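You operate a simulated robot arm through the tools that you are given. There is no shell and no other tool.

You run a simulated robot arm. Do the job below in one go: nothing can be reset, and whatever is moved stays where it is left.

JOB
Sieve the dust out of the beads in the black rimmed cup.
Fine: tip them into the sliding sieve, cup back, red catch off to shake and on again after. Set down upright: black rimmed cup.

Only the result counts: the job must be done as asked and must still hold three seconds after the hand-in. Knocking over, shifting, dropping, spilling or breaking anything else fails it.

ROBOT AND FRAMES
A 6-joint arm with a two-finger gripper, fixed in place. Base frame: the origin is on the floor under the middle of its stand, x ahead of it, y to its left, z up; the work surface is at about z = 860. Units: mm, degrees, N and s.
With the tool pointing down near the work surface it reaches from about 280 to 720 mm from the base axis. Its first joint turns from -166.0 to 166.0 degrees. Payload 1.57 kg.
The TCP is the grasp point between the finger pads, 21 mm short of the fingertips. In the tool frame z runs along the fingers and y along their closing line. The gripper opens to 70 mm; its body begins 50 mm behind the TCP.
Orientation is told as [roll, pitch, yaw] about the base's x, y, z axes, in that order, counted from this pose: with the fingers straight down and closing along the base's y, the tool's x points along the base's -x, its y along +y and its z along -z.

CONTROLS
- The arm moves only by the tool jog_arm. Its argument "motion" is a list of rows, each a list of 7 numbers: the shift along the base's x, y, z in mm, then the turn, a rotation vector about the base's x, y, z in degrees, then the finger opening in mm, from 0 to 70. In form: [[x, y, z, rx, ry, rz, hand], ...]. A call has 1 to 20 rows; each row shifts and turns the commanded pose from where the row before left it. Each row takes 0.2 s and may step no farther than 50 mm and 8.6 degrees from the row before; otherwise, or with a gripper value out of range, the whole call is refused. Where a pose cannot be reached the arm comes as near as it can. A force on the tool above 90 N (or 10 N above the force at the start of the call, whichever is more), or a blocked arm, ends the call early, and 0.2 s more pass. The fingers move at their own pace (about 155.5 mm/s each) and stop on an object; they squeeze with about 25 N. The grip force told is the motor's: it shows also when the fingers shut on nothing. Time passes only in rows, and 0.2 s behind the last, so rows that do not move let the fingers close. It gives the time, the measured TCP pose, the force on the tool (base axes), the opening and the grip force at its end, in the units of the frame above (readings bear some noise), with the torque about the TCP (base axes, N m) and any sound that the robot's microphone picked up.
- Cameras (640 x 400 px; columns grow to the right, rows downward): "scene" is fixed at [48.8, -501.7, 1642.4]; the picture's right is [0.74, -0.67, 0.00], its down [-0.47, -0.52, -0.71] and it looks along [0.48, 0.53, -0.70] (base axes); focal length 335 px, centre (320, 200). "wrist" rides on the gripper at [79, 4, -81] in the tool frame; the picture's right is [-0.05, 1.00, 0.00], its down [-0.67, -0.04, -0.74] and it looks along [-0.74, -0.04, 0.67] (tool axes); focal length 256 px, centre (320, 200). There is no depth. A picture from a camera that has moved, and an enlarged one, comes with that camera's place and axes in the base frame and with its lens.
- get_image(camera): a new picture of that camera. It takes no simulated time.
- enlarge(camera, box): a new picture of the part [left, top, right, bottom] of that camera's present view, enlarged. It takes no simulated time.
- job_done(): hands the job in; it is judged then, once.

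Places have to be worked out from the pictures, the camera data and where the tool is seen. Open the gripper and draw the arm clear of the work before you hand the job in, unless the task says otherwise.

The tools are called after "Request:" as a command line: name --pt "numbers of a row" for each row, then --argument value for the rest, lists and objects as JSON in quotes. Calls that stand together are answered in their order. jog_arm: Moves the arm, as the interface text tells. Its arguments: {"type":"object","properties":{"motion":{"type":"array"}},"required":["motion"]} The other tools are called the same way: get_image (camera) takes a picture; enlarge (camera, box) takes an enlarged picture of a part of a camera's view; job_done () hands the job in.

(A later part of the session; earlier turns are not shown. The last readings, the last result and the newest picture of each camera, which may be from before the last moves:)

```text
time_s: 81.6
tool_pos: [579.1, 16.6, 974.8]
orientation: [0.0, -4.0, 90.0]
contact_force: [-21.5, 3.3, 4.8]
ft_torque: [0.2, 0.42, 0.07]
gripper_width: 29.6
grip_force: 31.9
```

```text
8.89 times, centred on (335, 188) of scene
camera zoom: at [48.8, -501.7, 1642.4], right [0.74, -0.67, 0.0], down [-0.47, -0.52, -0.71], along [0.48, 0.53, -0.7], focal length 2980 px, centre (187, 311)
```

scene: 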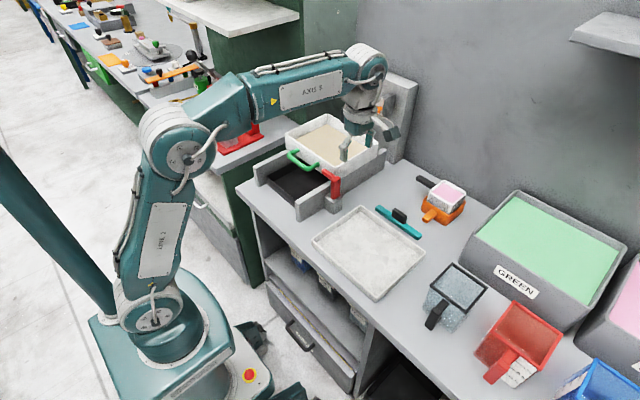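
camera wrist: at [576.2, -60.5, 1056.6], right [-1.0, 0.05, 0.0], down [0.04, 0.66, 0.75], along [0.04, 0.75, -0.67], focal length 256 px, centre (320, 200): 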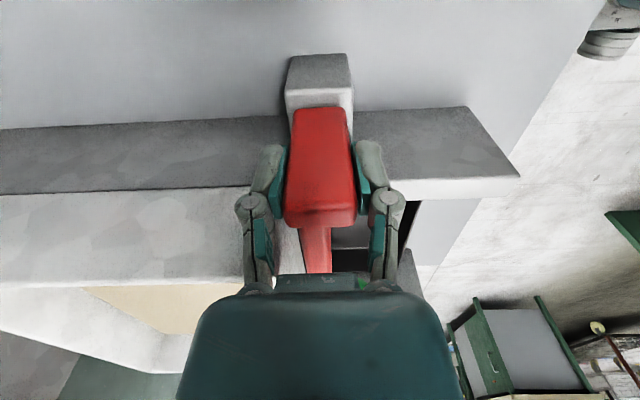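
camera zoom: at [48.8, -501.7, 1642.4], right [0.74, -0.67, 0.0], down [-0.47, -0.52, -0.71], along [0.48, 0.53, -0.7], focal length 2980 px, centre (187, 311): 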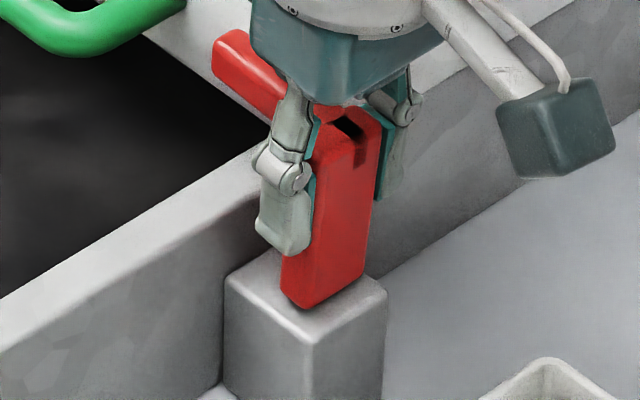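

Now the arc motion met almost no force and the picture shows the post tilting outward: the catch hinges along x at its foot and folds toward −y. I continue the arc (hinge near z≈923), relieving the x offset too.

Request:
jog_arm --pt "-0.9 -5 -0.8 6 0 0 18" --pt "0 -5.3 -1.2 6 0 0 18" --pt "0 0 0 0 0 0 18"

Request:
enlarge --camera "scene" --box '[310, 150, 370, 220]'

```text
time_s: 82.4
tool_pos: [580.0, 6.2, 973.3]
orientation: [0.0, -16.0, 90.0]
contact_force: [-14.6, 4.4, 2.2]
ft_torque: [0.22, 0.3, -0.07]
gripper_width: 29.8
grip_force: 32.1
```

```text
5.71 times, centred on (340, 185) of scene
camera zoom: at [48.8, -501.7, 1642.4], right [0.74, -0.67, 0.0], down [-0.47, -0.52, -0.71], along [0.48, 0.53, -0.7], focal length 1916 px, centre (206, 286)
```

zoom: 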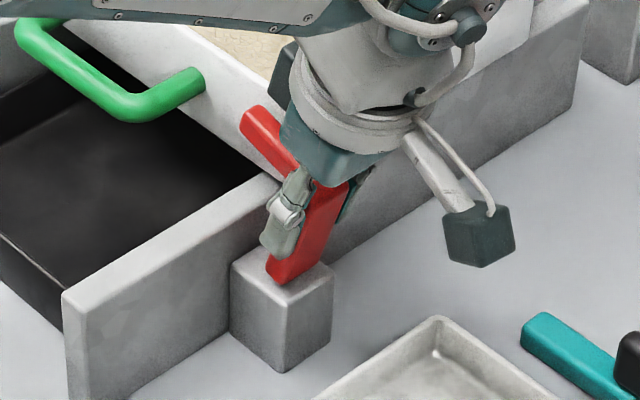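

Moving freely. I continue the arc to about 40°.

Request:
jog_arm --pt "-0.5 -5.2 -1.8 6 0 0 18" --pt "0 -4.9 -2.3 6 0 0 18" --pt "0 -4.7 -2.8 6 0 0 18" --pt "0 -4.3 -3.3 6 0 0 18" --pt "0 0 0 0 0 0 18"

Request:
enlarge --camera "scene" --box '[300, 150, 390, 240]'

Request:
get_image --camera "wrist"

```text
time_s: 83.6
tool_pos: [580.5, -10.9, 964.9]
orientation: [-0.1, -40.1, 90.0]
contact_force: [-13.4, 10.3, 8.9]
ft_torque: [0.66, 0.15, 0.11]
gripper_width: 29.5
grip_force: 32.5
```

```text
4.44 times, centred on (345, 195) of scene
camera zoom: at [48.8, -501.7, 1642.4], right [0.74, -0.67, 0.0], down [-0.47, -0.52, -0.71], along [0.48, 0.53, -0.7], focal length 1490 px, centre (209, 222)
```

zoom: 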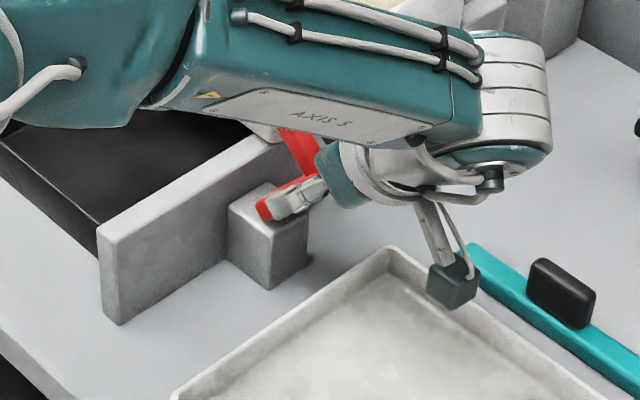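

```text
taken
camera wrist: at [576.2, -125.4, 975.5], right [-1.0, 0.04, 0.03], down [0.03, 0.03, 1.0], along [0.04, 1.0, -0.03], focal length 256 px, centre (320, 200)
```

wrist: 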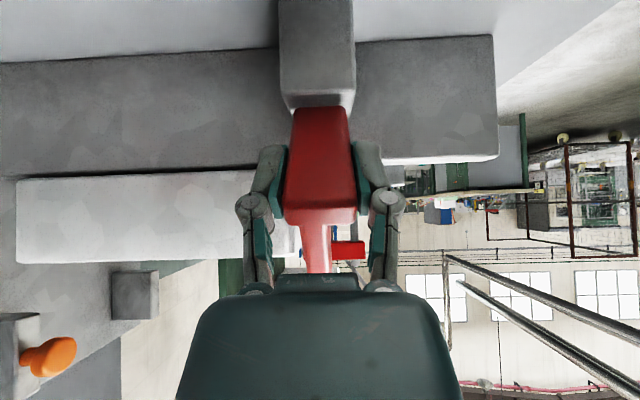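

The catch follows; forces suggest the hinge lever is ~49 mm. I continue with corrected arc to about 56°.

Request:
jog_arm --pt "-0.8 -1.9 -2.1 4 0 0 18" --pt "0 -1.9 -2.2 4 0 0 18" --pt "0 -2.2 -2.7 4 0 0 18" --pt "0 -2.1 -2.8 4 0 0 18" --pt "0 0 0 0 0 0 18"

Request:
enlarge --camera "scene" --box '[300, 150, 390, 240]'

Request:
get_image --camera "wrist"

```text
time_s: 84.8
tool_pos: [580.5, -22.4, 955.0]
orientation: [-0.2, -56.1, 90.0]
contact_force: [13.9, 11.7, 7.1]
ft_torque: [0.61, -0.15, -0.11]
gripper_width: 29.5
grip_force: 31.8
```

```text
4.44 times, centred on (345, 195) of scene
camera zoom: at [48.8, -501.7, 1642.4], right [0.74, -0.67, 0.0], down [-0.47, -0.52, -0.71], along [0.48, 0.53, -0.7], focal length 1490 px, centre (209, 222)
```

zoom: 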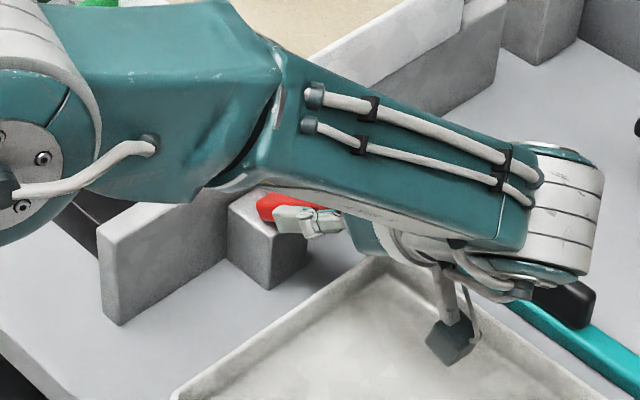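

```text
taken
camera wrist: at [575.9, -133.3, 933.8], right [-1.0, 0.03, 0.04], down [0.03, -0.25, 0.97], along [0.04, 0.97, 0.24], focal length 256 px, centre (320, 200)
```

wrist: 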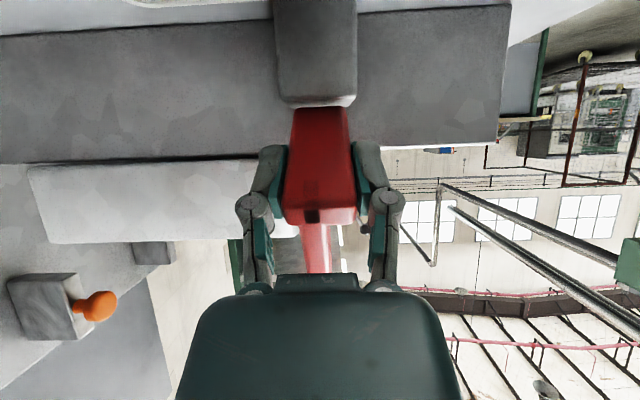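

The post is at ~58° and the fingers simply pivot on it. I keep the tool's tilt and guide it farther down by translation along the arc.

Request:
jog_arm --pt "-0.4 -1.7 -3.0 0 0 0 18" --pt "0 -1.7 -3.1 0 0 0 18" --pt "0 -1.4 -3.2 0 0 0 18" --pt "0 -1.3 -3.2 0 0 0 18" --pt "0 0 0 0 0 0 18"

Request:
get_image --camera "wrist"

Request:
enlarge --camera "scene" --box '[300, 150, 390, 240]'

```text
time_s: 86.0
tool_pos: [577.8, -29.1, 940.1]
orientation: [0.0, -56.1, 89.8]
contact_force: [21.4, 1.8, 5.7]
ft_torque: [0.35, -0.26, -0.31]
gripper_width: 32.8
grip_force: 11.3
```

```text
taken
camera wrist: at [574.2, -141.0, 920.3], right [-1.0, 0.03, 0.04], down [0.04, -0.25, 0.97], along [0.04, 0.97, 0.24], focal length 256 px, centre (320, 200)
```

wrist: 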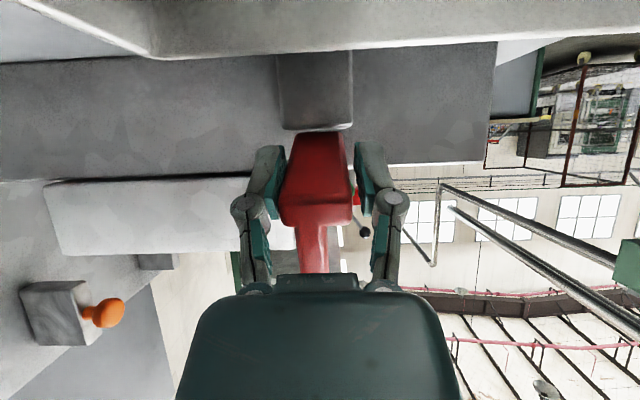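

```text
4.44 times, centred on (345, 195) of scene
camera zoom: at [48.8, -501.7, 1642.4], right [0.74, -0.67, 0.0], down [-0.47, -0.52, -0.71], along [0.48, 0.53, -0.7], focal length 1490 px, centre (209, 222)
```

zoom: 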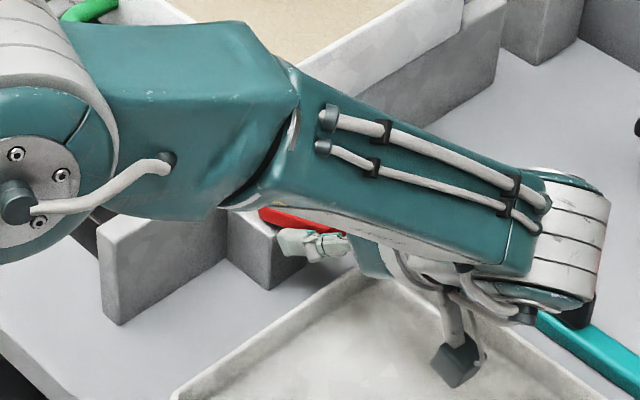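

Request:
enlarge --camera "wrist" --box '[220, 110, 420, 290]'

```text
2.22 times, centred on (320, 200) of wrist
camera zoom: at [574.2, -141.0, 920.3], right [-1.0, 0.03, 0.04], down [0.04, -0.25, 0.97], along [0.04, 0.97, 0.24], focal length 569 px, centre (320, 200)
```

zoom: 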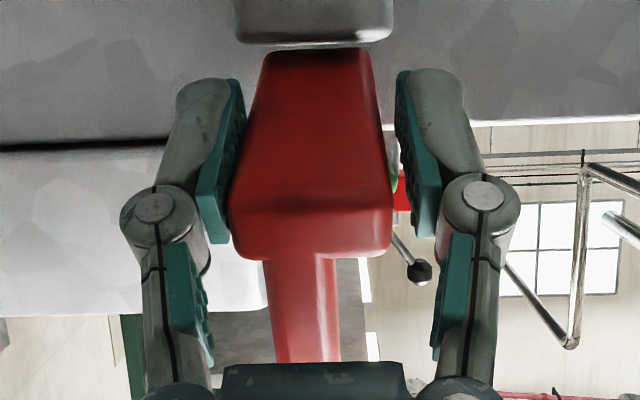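

The gripper is off-centre: only one finger presses (Fx=+21). I shift +1.6 mm in x and go on guiding it down.

Request:
jog_arm --pt "1.6 0 0 0 0 0 18" --pt "0 0 0 0 0 0 18"

Request:
jog_arm --pt "0 -0.8 -3.4 0 0 0 18" --pt "0 -0.8 -3.4 0 0 0 18" --pt "0 0 0 0 0 0 18"

Request:
enlarge --camera "wrist" --box '[220, 110, 420, 290]'

```text
time_s: 86.6
tool_pos: [579.1, -28.8, 940.3]
orientation: [0.1, -56.0, 89.8]
contact_force: [17.5, -0.9, 6.3]
ft_torque: [0.24, -0.22, -0.3]
gripper_width: 30.6
grip_force: 9.5
```

```text
time_s: 87.4
tool_pos: [580.3, -29.7, 933.9]
orientation: [0.0, -56.1, 90.0]
contact_force: [16.2, -0.1, 6.5]
ft_torque: [0.32, -0.16, -0.26]
gripper_width: 29.5
grip_force: 31.8
```

```text
2.22 times, centred on (320, 200) of wrist
camera zoom: at [576.0, -141.6, 913.6], right [-1.0, 0.03, 0.04], down [0.04, -0.25, 0.97], along [0.04, 0.97, 0.25], focal length 569 px, centre (320, 200)
```

zoom: 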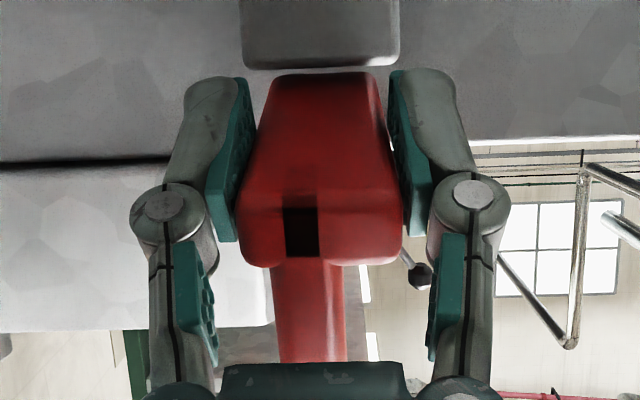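

Post now ~80°. I continue a few mm more until a stop is felt.

Request:
jog_arm --pt "0.4 -0.2 -3 0 0 0 18" --pt "0 0 0 0 0 0 18"

Request:
jog_arm --pt "0 0 -3 0 0 0 18" --pt "0 0 0 0 0 0 18"

Request:
jog_arm --pt "0 0.2 -3 0 0 0 18" --pt "0 0 0 0 0 0 18"

Request:
enlarge --camera "wrist" --box '[220, 110, 420, 290]'

```text
time_s: 88.0
tool_pos: [579.2, -28.3, 932.3]
orientation: [-0.1, -56.3, 90.1]
contact_force: [6.1, 2.1, 28.4]
ft_torque: [0.55, -0.08, -0.08]
gripper_width: 30.1
grip_force: 32.4
```

```text
time_s: 88.6
tool_pos: [580.2, -30.6, 927.9]
orientation: [0.1, -56.1, 89.9]
contact_force: [6.0, 1.0, 21.3]
ft_torque: [0.26, -0.01, -0.11]
gripper_width: 29.0
grip_force: 32.3
```

```text
time_s: 89.2
tool_pos: [578.9, -30.0, 924.7]
orientation: [-0.1, -56.1, 89.8]
contact_force: [6.5, -1.7, 22.9]
ft_torque: [0.15, -0.02, -0.1]
gripper_width: 28.4
grip_force: 32.0
```

```text
2.22 times, centred on (320, 200) of wrist
camera zoom: at [576.0, -142.5, 904.7], right [-1.0, 0.03, 0.04], down [0.03, -0.25, 0.97], along [0.04, 0.97, 0.25], focal length 569 px, centre (320, 200)
```

zoom: 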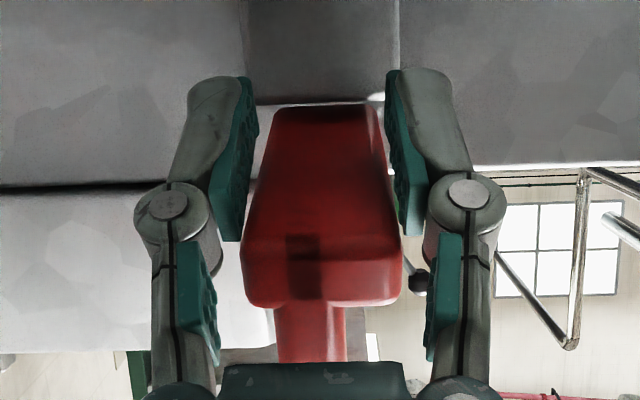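

A stop is felt (22–28 N upward), so the catch is fully folded out. I open the fingers and retreat along the tool axis, away from the catch.

Request:
jog_arm --pt "0 0 2 0 0 0 18" --pt "0 0 0 0 0 0 34" --pt "0 0 0 0 0 0 46" --pt "0 0 0 0 0 0 54" --pt "0 0 0 0 0 0 54"

Request:
get_image --camera "wrist"

Request:
enlarge --camera "scene" --box '[300, 150, 390, 240]'

```text
time_s: 90.4
tool_pos: [579.5, -30.6, 926.7]
orientation: [0.1, -56.1, 89.9]
contact_force: [-0.7, 0.3, 1.2]
ft_torque: [-0.03, -0.02, 0.0]
gripper_width: 53.8
grip_force: 0.1
```

```text
taken
camera wrist: at [575.5, -142.5, 906.6], right [-1.0, 0.03, 0.04], down [0.04, -0.25, 0.97], along [0.04, 0.97, 0.25], focal length 256 px, centre (320, 200)
```

wrist: 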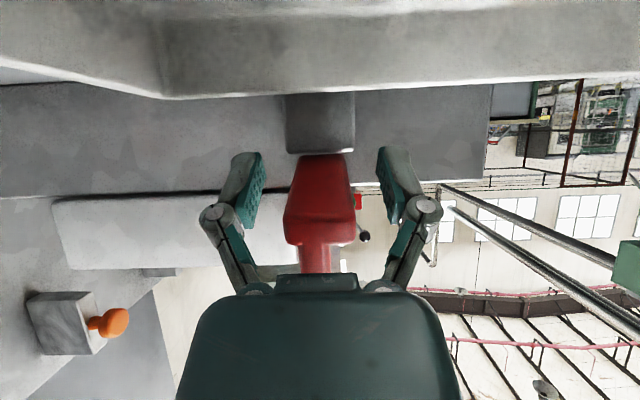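

```text
4.44 times, centred on (345, 195) of scene
camera zoom: at [48.8, -501.7, 1642.4], right [0.74, -0.67, 0.0], down [-0.47, -0.52, -0.71], along [0.48, 0.53, -0.7], focal length 1490 px, centre (209, 222)
```

zoom: 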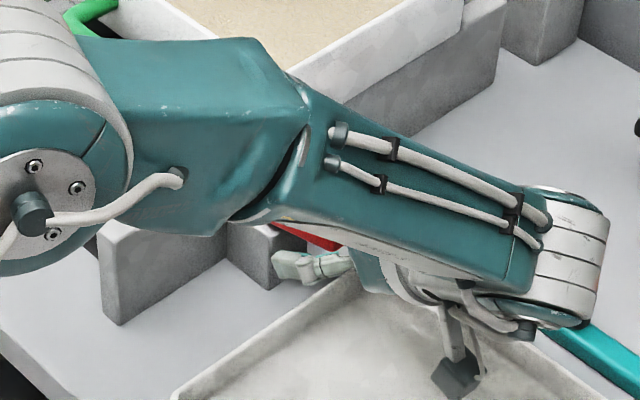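

Fingers are clear. I retreat along the tool axis then rise.

Request:
jog_arm --pt "0 -12 10 0 0 0 54" --pt "0 -25 18 0 0 0 54" --pt "0 -30 22 0 0 0 54" --pt "0 -20 40 0 0 0 54" --pt "0 0 45 -4 0 0 54" --pt "0 0 45 -8 0 0 54" --pt "0 0 45 -8 0 0 54"

Request:
get_image --camera "scene"

Request:
get_image --camera "wrist"

```text
time_s: 92.0
tool_pos: [580.5, -116.6, 1152.6]
orientation: [0.1, -36.0, 90.0]
contact_force: [0.5, 1.0, -0.2]
ft_torque: [0.04, -0.02, 0.04]
gripper_width: 54.1
grip_force: 0.1
```

```text
taken
```

scene: 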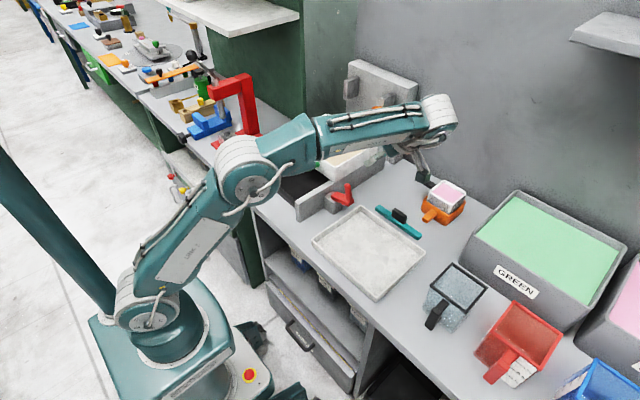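

```text
taken
camera wrist: at [577.9, -229.9, 1172.3], right [-1.0, 0.04, 0.03], down [0.04, 0.1, 0.99], along [0.04, 0.99, -0.1], focal length 256 px, centre (320, 200)
```

wrist: 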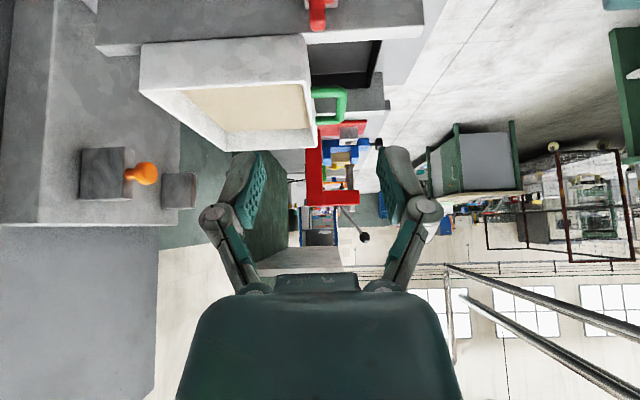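

The catch is folded out and stays. Next I bring the tool to pointing down (yaw 90°, closing along x) above the green handle bar.

Request:
jog_arm --pt "-3 30 10 -8 0 0 54" --pt "-3 32 0 -8 0 0 54" --pt "-3 32 0 -8 0 0 54" --pt "-3 32 0 -8 0 0 54" --pt "-3 32 0 -4 0 0 54" --pt "-3 32 0 0 0 0 54" --pt "-3 32 -15 0 0 0 54" --pt "-2 32 -20 0 0 0 54" --pt "0 30 -20 0 0 0 54"

Request:
get_image --camera "wrist"

Request:
get_image --camera "scene"

Request:
enlarge --camera "scene" --box '[240, 100, 400, 240]'

```text
time_s: 94.0
tool_pos: [557.4, 169.1, 1107.3]
orientation: [0.0, 0.0, 90.1]
contact_force: [-0.2, -0.9, -0.5]
ft_torque: [-0.01, -0.07, 0.01]
gripper_width: 53.9
grip_force: 0.1
```

```text
taken
camera wrist: at [554.4, 89.5, 1190.3], right [-1.0, 0.05, 0.0], down [0.04, 0.67, 0.75], along [0.04, 0.74, -0.67], focal length 256 px, centre (320, 200)
```

wrist: 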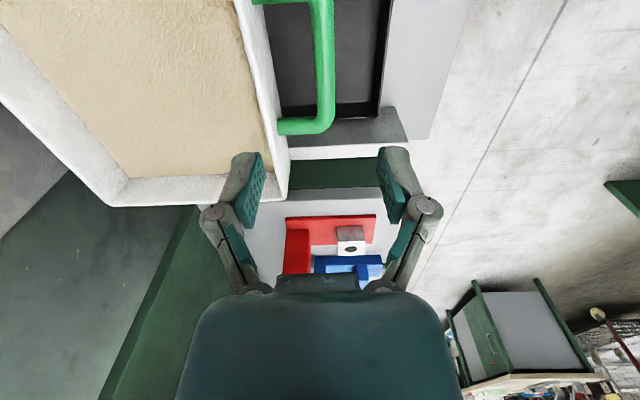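

```text
taken
```

scene: 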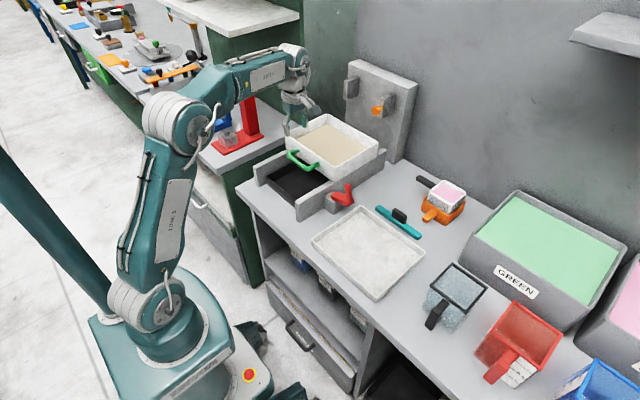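

```text
2.86 times, centred on (320, 170) of scene
camera zoom: at [48.8, -501.7, 1642.4], right [0.74, -0.67, 0.0], down [-0.47, -0.52, -0.71], along [0.48, 0.53, -0.7], focal length 958 px, centre (320, 286)
```

zoom: 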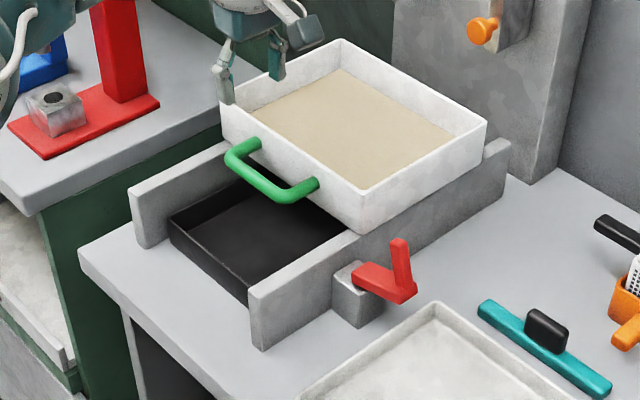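

Catch is clearly off (post out, arm up). The handle bar is at x≈556, y 112–230, z≈977. I descend around it.

Request:
jog_arm --pt "-1.3 0 -30 0 0 0 48" --pt "0 0 -30 0 0 0 48" --pt "0 0 -30 0 0 0 48" --pt "0 0 -20 0 0 0 48"

Request:
get_image --camera "wrist"

Request:
enlarge --camera "scene" --box '[260, 110, 360, 210]'

```text
time_s: 95.0
tool_pos: [556.8, 166.5, 996.2]
orientation: [0.0, 0.0, 90.0]
contact_force: [0.4, 0.0, 0.8]
ft_torque: [0.03, 0.0, 0.0]
gripper_width: 47.7
grip_force: 0.1
```

```text
taken
camera wrist: at [551.9, 87.0, 1077.9], right [-1.0, 0.05, 0.0], down [0.04, 0.67, 0.75], along [0.04, 0.74, -0.67], focal length 256 px, centre (320, 200)
```

wrist: 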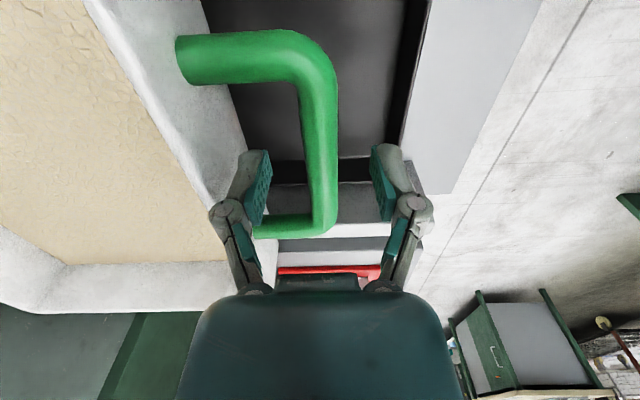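

```text
4.00 times, centred on (310, 160) of scene
camera zoom: at [48.8, -501.7, 1642.4], right [0.74, -0.67, 0.0], down [-0.47, -0.52, -0.71], along [0.48, 0.53, -0.7], focal length 1341 px, centre (360, 360)
```

zoom: 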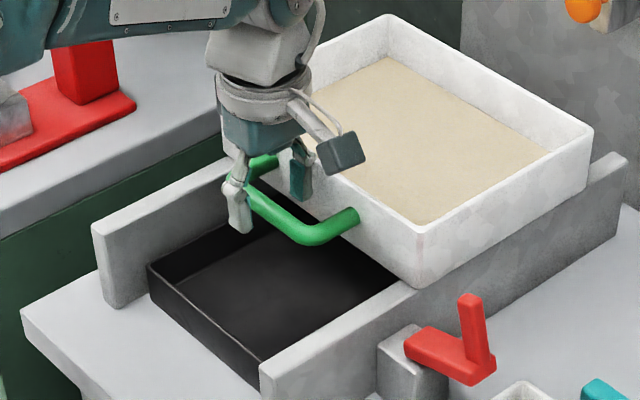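

The bar lies between the fingers. I go down 17 mm and close on it.

Request:
jog_arm --pt "0 0 -9 0 0 0 48" --pt "0 0 -8 0 0 0 48" --pt "0 0 0 0 0 0 34" --pt "0 0 0 0 0 0 24" --pt "0 0 0 0 0 0 16" --pt "0 0 0 0 0 0 8" --pt "0 0 0 0 0 0 4"

Request:
get_image --camera "wrist"

Request:
enlarge --camera "scene" --box '[260, 110, 360, 210]'

```text
time_s: 96.6
tool_pos: [554.7, 167.6, 979.6]
orientation: [0.0, 0.0, 90.0]
contact_force: [-3.5, 0.2, 0.6]
ft_torque: [0.01, -0.01, 0.03]
gripper_width: 14.5
grip_force: 32.0
```

```text
taken
camera wrist: at [551.3, 87.8, 1061.4], right [-1.0, 0.05, 0.0], down [0.04, 0.67, 0.75], along [0.04, 0.74, -0.67], focal length 256 px, centre (320, 200)
```

wrist: 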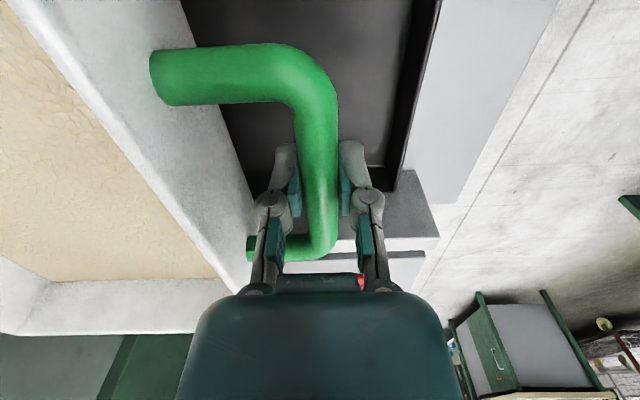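

```text
4.00 times, centred on (310, 160) of scene
camera zoom: at [48.8, -501.7, 1642.4], right [0.74, -0.67, 0.0], down [-0.47, -0.52, -0.71], along [0.48, 0.53, -0.7], focal length 1341 px, centre (360, 360)
```

zoom: 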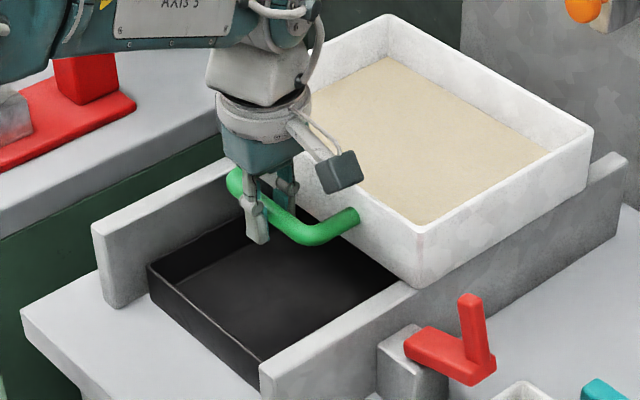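

Handle gripped (14.5 mm). I test a small pull in −x.

Request:
jog_arm --pt "-3 0 0 0 0 0 4" --pt "-5 0 0 0 0 0 4" --pt "-5 0 0 0 0 0 4" --pt "-3 0 0 0 0 0 4"

Request:
enlarge --camera "scene" --box '[240, 100, 400, 240]'

```text
time_s: 97.6
tool_pos: [540.0, 168.6, 980.0]
orientation: [0.0, -0.2, 90.1]
contact_force: [0.7, 4.0, -5.0]
ft_torque: [0.33, 0.01, -0.03]
gripper_width: 14.9
grip_force: 32.4
```

```text
2.86 times, centred on (320, 170) of scene
camera zoom: at [48.8, -501.7, 1642.4], right [0.74, -0.67, 0.0], down [-0.47, -0.52, -0.71], along [0.48, 0.53, -0.7], focal length 958 px, centre (320, 286)
```

zoom: 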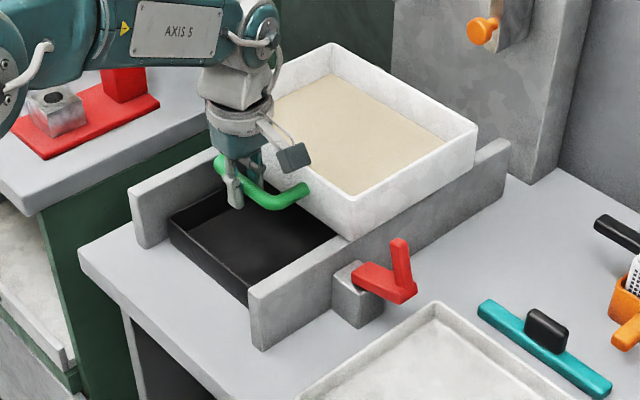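

The sieve slides freely. I start shaking with strokes of about 60 mm.

Request:
jog_arm --pt "-20 0 0 0 0 0 4" --pt "-25 0 0 0 0 0 4" --pt "-15 0 0 0 0 0 4" --pt "15 0 0 0 0 0 4" --pt "28 0 0 0 0 0 4" --pt "15 0 0 0 0 0 4" --pt "-15 0 0 0 0 0 4" --pt "-28 0 0 0 0 0 4" --pt "-15 0 0 0 0 0 4" --pt "15 0 0 0 0 0 4" --pt "28 0 0 0 0 0 4" --pt "15 0 0 0 0 0 4" --pt "-15 0 0 0 0 0 4" --pt "-28 0 0 0 0 0 4" --pt "-15 0 0 0 0 0 4" --pt "15 0 0 0 0 0 4" --pt "28 0 0 0 0 0 4" --pt "15 0 0 0 0 0 4"

Request:
enlarge --camera "scene" --box '[240, 100, 400, 240]'

Request:
get_image --camera "wrist"

```text
time_s: 101.4
tool_pos: [538.0, 167.3, 979.9]
orientation: [0.2, 0.1, 89.8]
contact_force: [-0.2, -3.7, -12.5]
ft_torque: [-0.23, -0.01, 0.01]
gripper_width: 14.8
grip_force: 31.9
```

```text
2.86 times, centred on (320, 170) of scene
camera zoom: at [48.8, -501.7, 1642.4], right [0.74, -0.67, 0.0], down [-0.47, -0.52, -0.71], along [0.48, 0.53, -0.7], focal length 958 px, centre (320, 286)
```

zoom: 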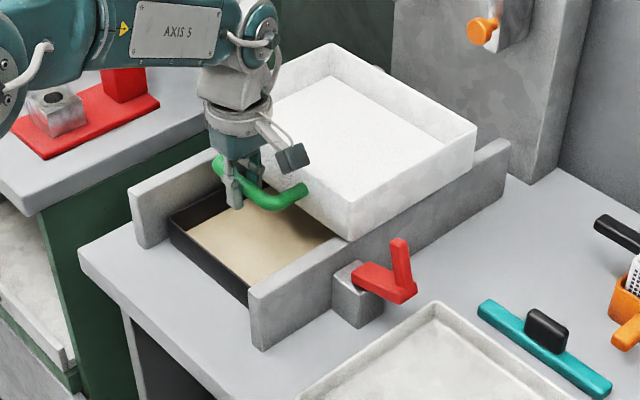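

```text
taken
camera wrist: at [534.5, 87.7, 1061.5], right [-1.0, 0.05, 0.0], down [0.04, 0.67, 0.74], along [0.04, 0.74, -0.67], focal length 256 px, centre (320, 200)
```

wrist: 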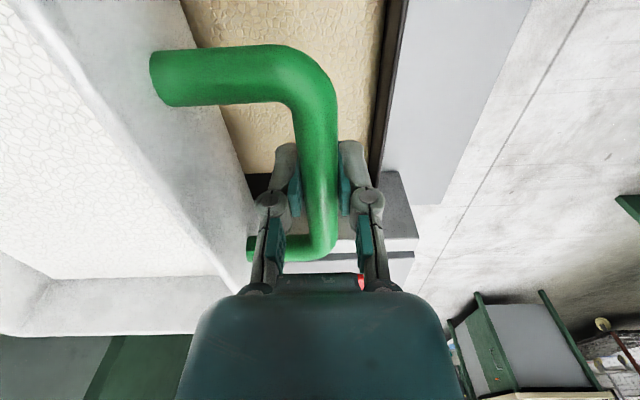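

Dust has dropped into the black pan and the beads look white now. I shake some more strokes to be thorough.

Request:
jog_arm --pt "-15 0 -0.4 0 0 0 4" --pt "-28 0 -0.3 0 0 0 4" --pt "-15 0 0 0 0 0 4" --pt "15 0 0 0 0 0 4" --pt "28 0 0 0 0 0 4" --pt "15 0 0 0 0 0 4" --pt "-15 0 0 0 0 0 4" --pt "-28 0 0 0 0 0 4" --pt "-15 0 0 0 0 0 4" --pt "15 0 0 0 0 0 4" --pt "28 0 0 0 0 0 4" --pt "15 0 0 0 0 0 4" --pt "-15 0 0 0 0 0 4" --pt "-28 0 0 0 0 0 4" --pt "-15 0 0 0 0 0 4" --pt "15 0 0 0 0 0 4" --pt "28 0 0 0 0 0 4" --pt "15 0 0 0 0 0 4"

Request:
enlarge --camera "scene" --box '[240, 100, 400, 240]'

Request:
enlarge --camera "wrist" --box '[0, 0, 250, 300]'

```text
time_s: 105.2
tool_pos: [537.8, 167.1, 979.5]
orientation: [0.0, -0.1, 90.0]
contact_force: [0.7, -4.5, 3.9]
ft_torque: [0.11, -0.02, 0.01]
gripper_width: 15.1
grip_force: 31.9
```

```text
2.86 times, centred on (320, 170) of scene
camera zoom: at [48.8, -501.7, 1642.4], right [0.74, -0.67, 0.0], down [-0.47, -0.52, -0.71], along [0.48, 0.53, -0.7], focal length 958 px, centre (320, 286)
```

zoom: 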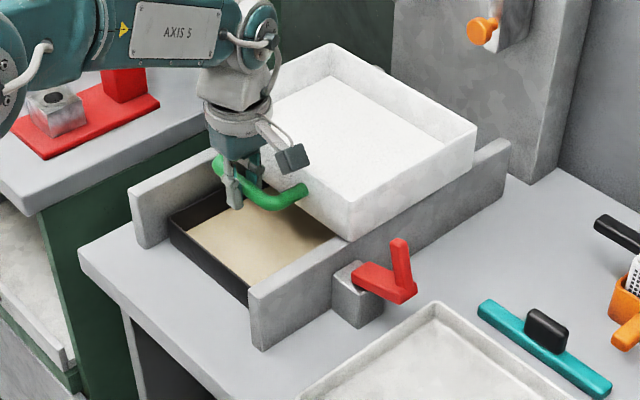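

```text
1.33 times, centred on (125, 150) of wrist
camera zoom: at [534.2, 87.5, 1061.1], right [-1.0, 0.05, 0.0], down [0.04, 0.67, 0.75], along [0.04, 0.74, -0.67], focal length 341 px, centre (580, 267)
```

zoom: 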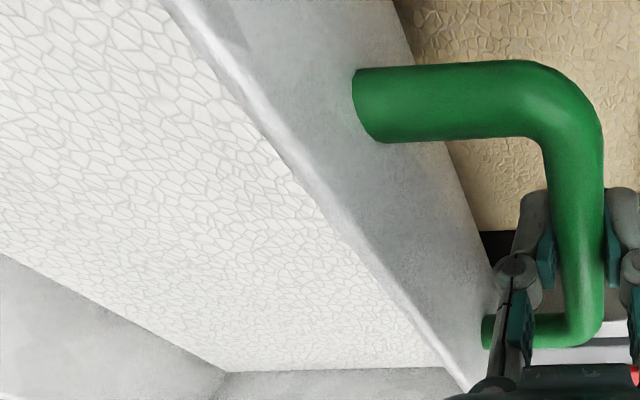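

Beads are uniformly white. One more set of strokes for certainty, then I push the sieve back home.

Request:
jog_arm --pt "-15 0 0 0 0 0 4" --pt "-28 0 0 0 0 0 4" --pt "-15 0 0 0 0 0 4" --pt "15 0 0 0 0 0 4" --pt "28 0 0 0 0 0 4" --pt "15 0 0 0 0 0 4" --pt "-15 0 0 0 0 0 4" --pt "-28 0 0 0 0 0 4" --pt "-15 0 0 0 0 0 4" --pt "15 0 0 0 0 0 4" --pt "28 0 0 0 0 0 4" --pt "15 0 0 0 0 0 4" --pt "0 0 0 0 0 0 4" --pt "5 0 0 0 0 0 4" --pt "5 0 0 0 0 0 4" --pt "4 0 0 0 0 0 4" --pt "0 0 0 0 0 0 4"

Request:
jog_arm --pt "2 0 0 0 0 0 4" --pt "2 0 0 0 0 0 4" --pt "0 0 0 0 0 0 4"

Request:
enlarge --camera "scene" --box '[240, 100, 400, 240]'

```text
time_s: 108.8
tool_pos: [552.6, 168.6, 978.6]
orientation: [-0.1, 0.0, 90.0]
contact_force: [-0.9, 4.9, 1.7]
ft_torque: [0.27, -0.02, 0.03]
gripper_width: 14.8
grip_force: 32.1
```

```text
time_s: 109.6
tool_pos: [554.0, 167.5, 978.6]
orientation: [0.2, 0.0, 90.0]
contact_force: [-14.5, 1.0, -2.1]
ft_torque: [0.2, 0.06, -0.02]
gripper_width: 14.8
grip_force: 32.2
```

```text
2.86 times, centred on (320, 170) of scene
camera zoom: at [48.8, -501.7, 1642.4], right [0.74, -0.67, 0.0], down [-0.47, -0.52, -0.71], along [0.48, 0.53, -0.7], focal length 958 px, centre (320, 286)
```

zoom: 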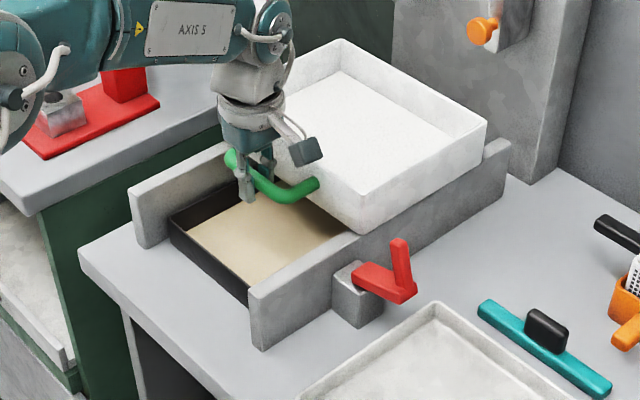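

The sieve is against its back stop, matching its original place. I open and rise clear of the handle.

Request:
jog_arm --pt "-0.5 0 0 0 0 0 4" --pt "0 0 0 0 0 0 20" --pt "0 0 0 0 0 0 34" --pt "0 0 0 0 0 0 46" --pt "0 0 0 0 0 0 46" --pt "0 0 15 0 0 0 46" --pt "0 0 30 0 0 0 46" --pt "0 0 40 0 0 0 46" --pt "0 0 45 0 0 0 46"

Request:
enlarge --camera "scene" --box '[240, 100, 400, 240]'

Request:
get_image --camera "wrist"

```text
time_s: 111.6
tool_pos: [556.0, 167.8, 1109.7]
orientation: [0.1, 0.1, 90.0]
contact_force: [-0.2, 0.1, -0.4]
ft_torque: [0.04, 0.01, 0.0]
gripper_width: 46.2
grip_force: 0.1
```

```text
2.86 times, centred on (320, 170) of scene
camera zoom: at [48.8, -501.7, 1642.4], right [0.74, -0.67, 0.0], down [-0.47, -0.52, -0.71], along [0.48, 0.53, -0.7], focal length 958 px, centre (320, 286)
```

zoom: 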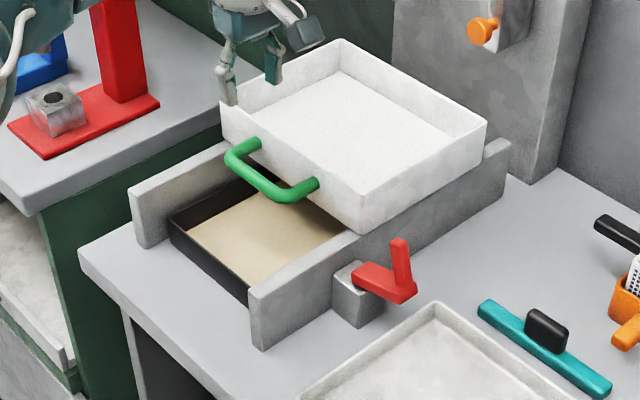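

```text
taken
camera wrist: at [551.6, 86.9, 1191.6], right [-1.0, 0.05, 0.0], down [0.04, 0.67, 0.75], along [0.04, 0.74, -0.67], focal length 256 px, centre (320, 200)
```

wrist: 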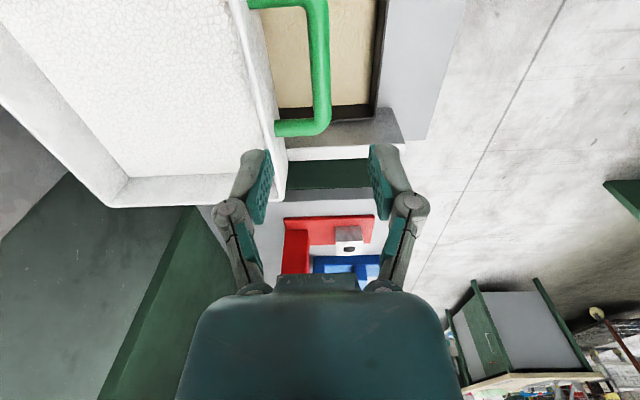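

Sieve home and released. Now to close the catch I reverse the opening: first back over to the −y side with the tool tilted.

Request:
jog_arm --pt "0 -10 30 0 0 0 54" --pt "3 -30 15 0 0 0 54" --pt "3 -32 0 0 0 0 54" --pt "3 -32 0 4 0 0 54" --pt "3 -32 0 8 0 0 54" --pt "3 -32 0 8 0 0 54" --pt "3 -32 0 8 0 0 54" --pt "3 -32 0 8 0 0 54" --pt "3 -32 0 0 0 0 54" --pt "0 -20 0 0 0 0 54"

Request:
jog_arm --pt "0 0 -40 8 0 0 54" --pt "0 0 -40 8 0 0 54" --pt "0 0 -40 4 0 0 54" --pt "0 0 -30 0 0 0 54"

Request:
get_image --camera "wrist"

Request:
get_image --camera "scene"

```text
time_s: 113.8
tool_pos: [580.6, -116.9, 1153.7]
orientation: [0.0, -36.2, 89.9]
contact_force: [0.1, 0.4, -0.3]
ft_torque: [0.01, -0.01, -0.01]
gripper_width: 54.3
grip_force: 0.1
```

```text
time_s: 114.8
tool_pos: [580.1, -116.4, 1007.1]
orientation: [0.0, -56.1, 90.0]
contact_force: [-0.3, 0.2, 0.1]
ft_torque: [0.02, 0.0, -0.01]
gripper_width: 53.9
grip_force: 0.1
```

```text
taken
camera wrist: at [576.2, -229.0, 986.6], right [-1.0, 0.03, 0.04], down [0.03, -0.25, 0.97], along [0.04, 0.97, 0.25], focal length 256 px, centre (320, 200)
```

wrist: 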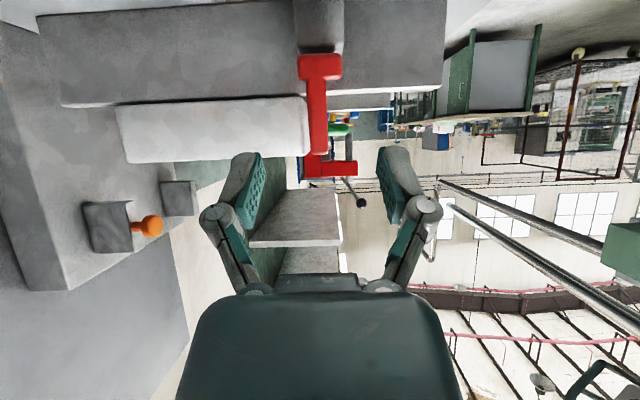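

```text
taken
```

scene: 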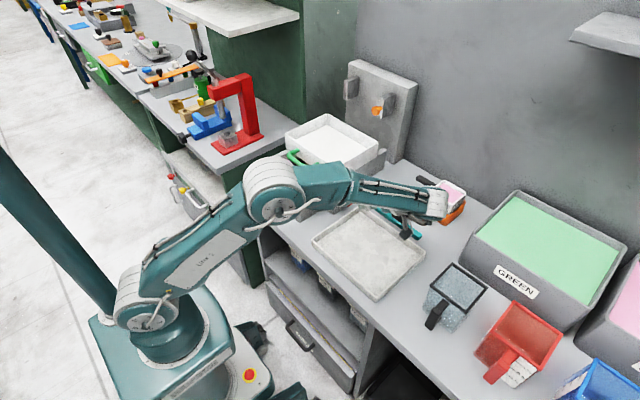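

The post end is at about y −44, z 943 (≈75° out). I line up and advance along the tool axis so the fingers straddle the post.

Request:
jog_arm --pt "0 0 -9 0 0 0 54" --pt "0 22 -14.8 0 0 0 54" --pt "0 22 -14.8 0 0 0 54" --pt "0 22 -14.8 0 0 0 54" --pt "0 12 -8 0 0 0 54" --pt "0 0 0 0 0 0 54"

Request:
get_image --camera "wrist"

Request:
enlarge --camera "scene" --box '[300, 150, 390, 240]'

```text
time_s: 116.2
tool_pos: [578.8, -38.4, 942.7]
orientation: [0.1, -56.1, 89.9]
contact_force: [-0.9, -0.2, 0.5]
ft_torque: [0.0, 0.01, 0.0]
gripper_width: 53.9
grip_force: 0.1
```

```text
taken
camera wrist: at [575.6, -150.5, 922.8], right [-1.0, 0.03, 0.05], down [0.04, -0.25, 0.97], along [0.04, 0.97, 0.25], focal length 256 px, centre (320, 200)
```

wrist: 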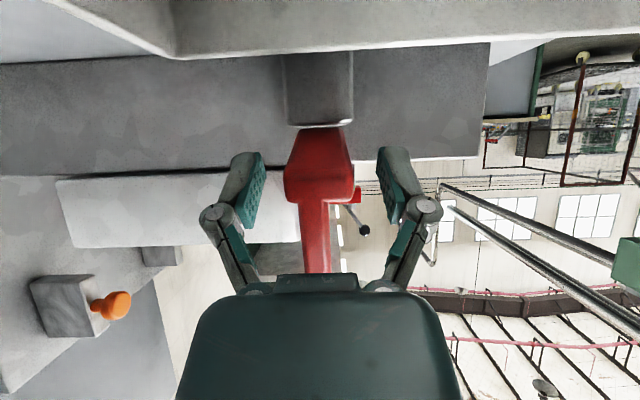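

```text
4.44 times, centred on (345, 195) of scene
camera zoom: at [48.8, -501.7, 1642.4], right [0.74, -0.67, 0.0], down [-0.47, -0.52, -0.71], along [0.48, 0.53, -0.7], focal length 1490 px, centre (209, 222)
```

zoom: 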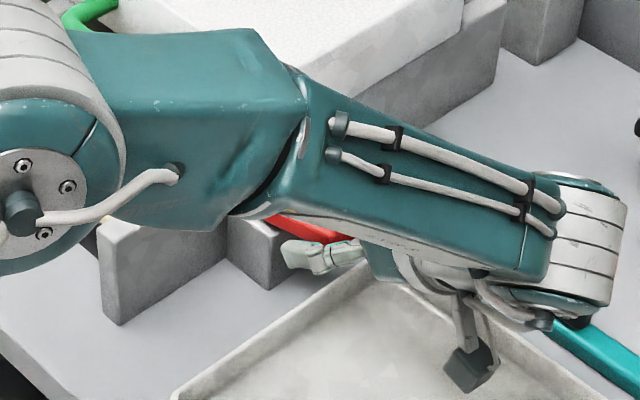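

TCP is at the post's end; I advance another ~10 mm and grip.

Request:
jog_arm --pt "0.5 5 -1.8 0 0 0 54" --pt "0 5 -1.8 0 0 0 54" --pt "0 0 0 0 0 0 40" --pt "0 0 0 0 0 0 32" --pt "0 0 0 0 0 0 24" --pt "0 0 0 0 0 0 18"

Request:
get_image --camera "wrist"

```text
time_s: 117.6
tool_pos: [580.1, -28.9, 940.5]
orientation: [0.1, -56.1, 89.9]
contact_force: [-9.0, -2.0, 2.9]
ft_torque: [0.08, 0.08, 0.21]
gripper_width: 30.0
grip_force: 31.8
```

```text
taken
camera wrist: at [576.2, -141.1, 919.9], right [-1.0, 0.03, 0.05], down [0.04, -0.25, 0.97], along [0.04, 0.97, 0.25], focal length 256 px, centre (320, 200)
```

wrist: 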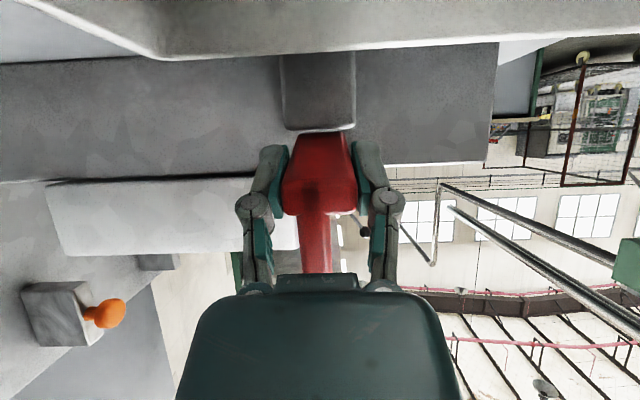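

Gripped. I swing it back up along the arc: first part by translation (the post pivots in the pads).

Request:
jog_arm --pt "-0.4 1.1 3.1 0 0 0 18" --pt "0 1.2 3.1 0 0 0 18" --pt "0 1.6 3.2 0 0 0 18" --pt "0 1.7 3.1 0 0 0 18" --pt "0 0 0 0 0 0 18"

Request:
get_image --camera "wrist"

```text
time_s: 118.8
tool_pos: [580.8, -24.5, 952.3]
orientation: [-0.1, -56.2, 89.9]
contact_force: [1.0, -9.2, -6.9]
ft_torque: [-0.58, -0.11, -0.02]
gripper_width: 29.7
grip_force: 32.2
```

```text
taken
camera wrist: at [575.9, -136.4, 931.9], right [-1.0, 0.03, 0.04], down [0.03, -0.25, 0.97], along [0.04, 0.97, 0.25], focal length 256 px, centre (320, 200)
```

wrist: 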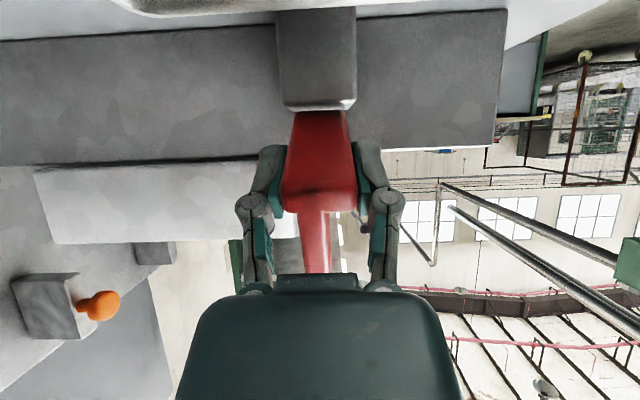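

It follows as planned. I continue the arc, now rotating the tool with it.

Request:
jog_arm --pt "0 2.0 3.0 -4 0 0 18" --pt "0 2.2 2.8 -4 0 0 18" --pt "0 2.4 2.6 -4 0 0 18" --pt "0 2.6 2.5 -4 0 0 18" --pt "0 2.7 2.3 -4 0 0 18" --pt "0 2.9 2.1 -4 0 0 18" --pt "0 0 0 0 0 0 18"

Request:
enlarge --camera "scene" --box '[300, 130, 390, 220]'

Request:
get_image --camera "wrist"

```text
time_s: 120.4
tool_pos: [579.2, -10.5, 968.2]
orientation: [-0.1, -32.2, 90.0]
contact_force: [3.3, -5.0, 4.1]
ft_torque: [-0.09, -0.06, -0.07]
gripper_width: 29.7
grip_force: 32.0
```

```text
4.44 times, centred on (345, 175) of scene
camera zoom: at [48.8, -501.7, 1642.4], right [0.74, -0.67, 0.0], down [-0.47, -0.52, -0.71], along [0.48, 0.53, -0.7], focal length 1490 px, centre (209, 311)
```

zoom: 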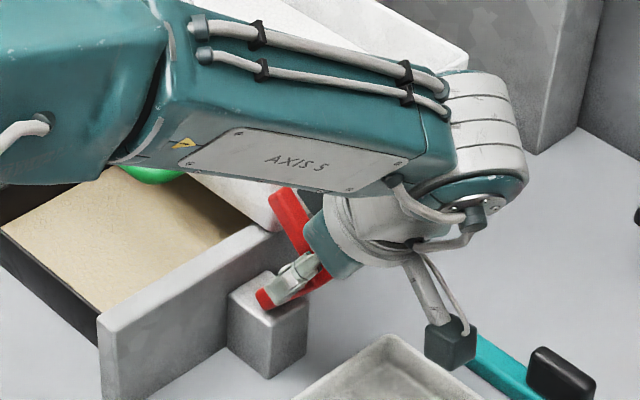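

```text
taken
camera wrist: at [576.0, -120.6, 995.1], right [-1.0, 0.05, 0.03], down [0.03, 0.17, 0.99], along [0.04, 0.98, -0.17], focal length 256 px, centre (320, 200)
```

wrist: 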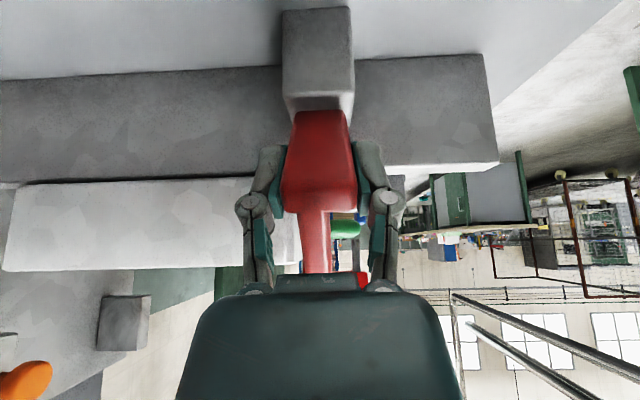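

Continue the swing to about 10°.

Request:
jog_arm --pt "0 3.0 1.7 -4 0 0 18" --pt "0 3.1 1.5 -4 0 0 18" --pt "0 3.3 1.3 -4 0 0 18" --pt "0 3.3 1.1 -4 0 0 18" --pt "0 3.5 0.9 -4 0 0 18" --pt "0 3.4 0.7 -4 0 0 18" --pt "0 0 0 0 0 0 18"

Request:
enlarge --camera "scene" --box '[300, 130, 390, 220]'

Request:
get_image --camera "wrist"

```text
time_s: 122.0
tool_pos: [579.5, 10.6, 975.8]
orientation: [-0.2, -8.0, 90.0]
contact_force: [11.8, -8.3, 25.4]
ft_torque: [-0.19, -0.31, -0.04]
gripper_width: 29.8
grip_force: 31.8
```

```text
4.44 times, centred on (345, 175) of scene
camera zoom: at [48.8, -501.7, 1642.4], right [0.74, -0.67, 0.0], down [-0.47, -0.52, -0.71], along [0.48, 0.53, -0.7], focal length 1490 px, centre (209, 311)
```

zoom: 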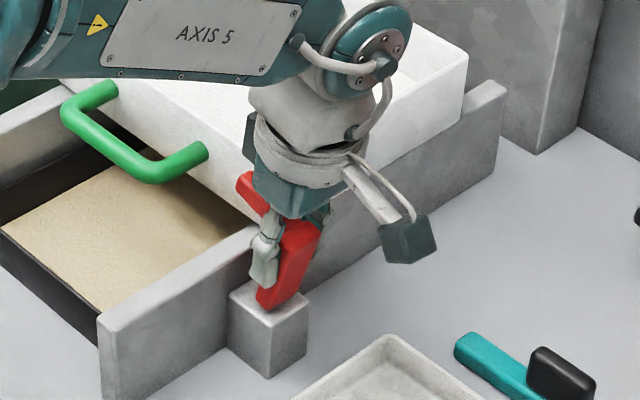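

```text
taken
camera wrist: at [575.8, -80.6, 1045.1], right [-1.0, 0.05, 0.0], down [0.03, 0.56, 0.83], along [0.04, 0.83, -0.56], focal length 256 px, centre (320, 200)
```

wrist: 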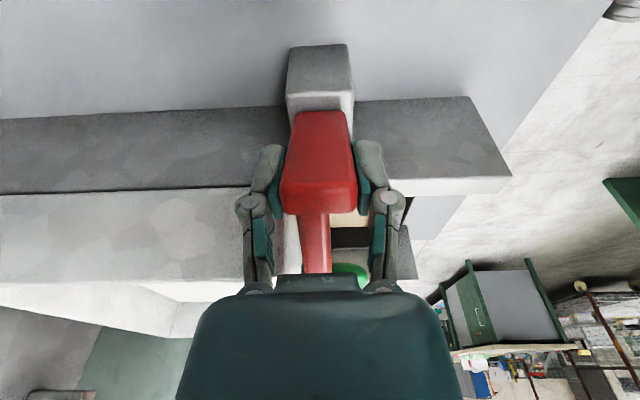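

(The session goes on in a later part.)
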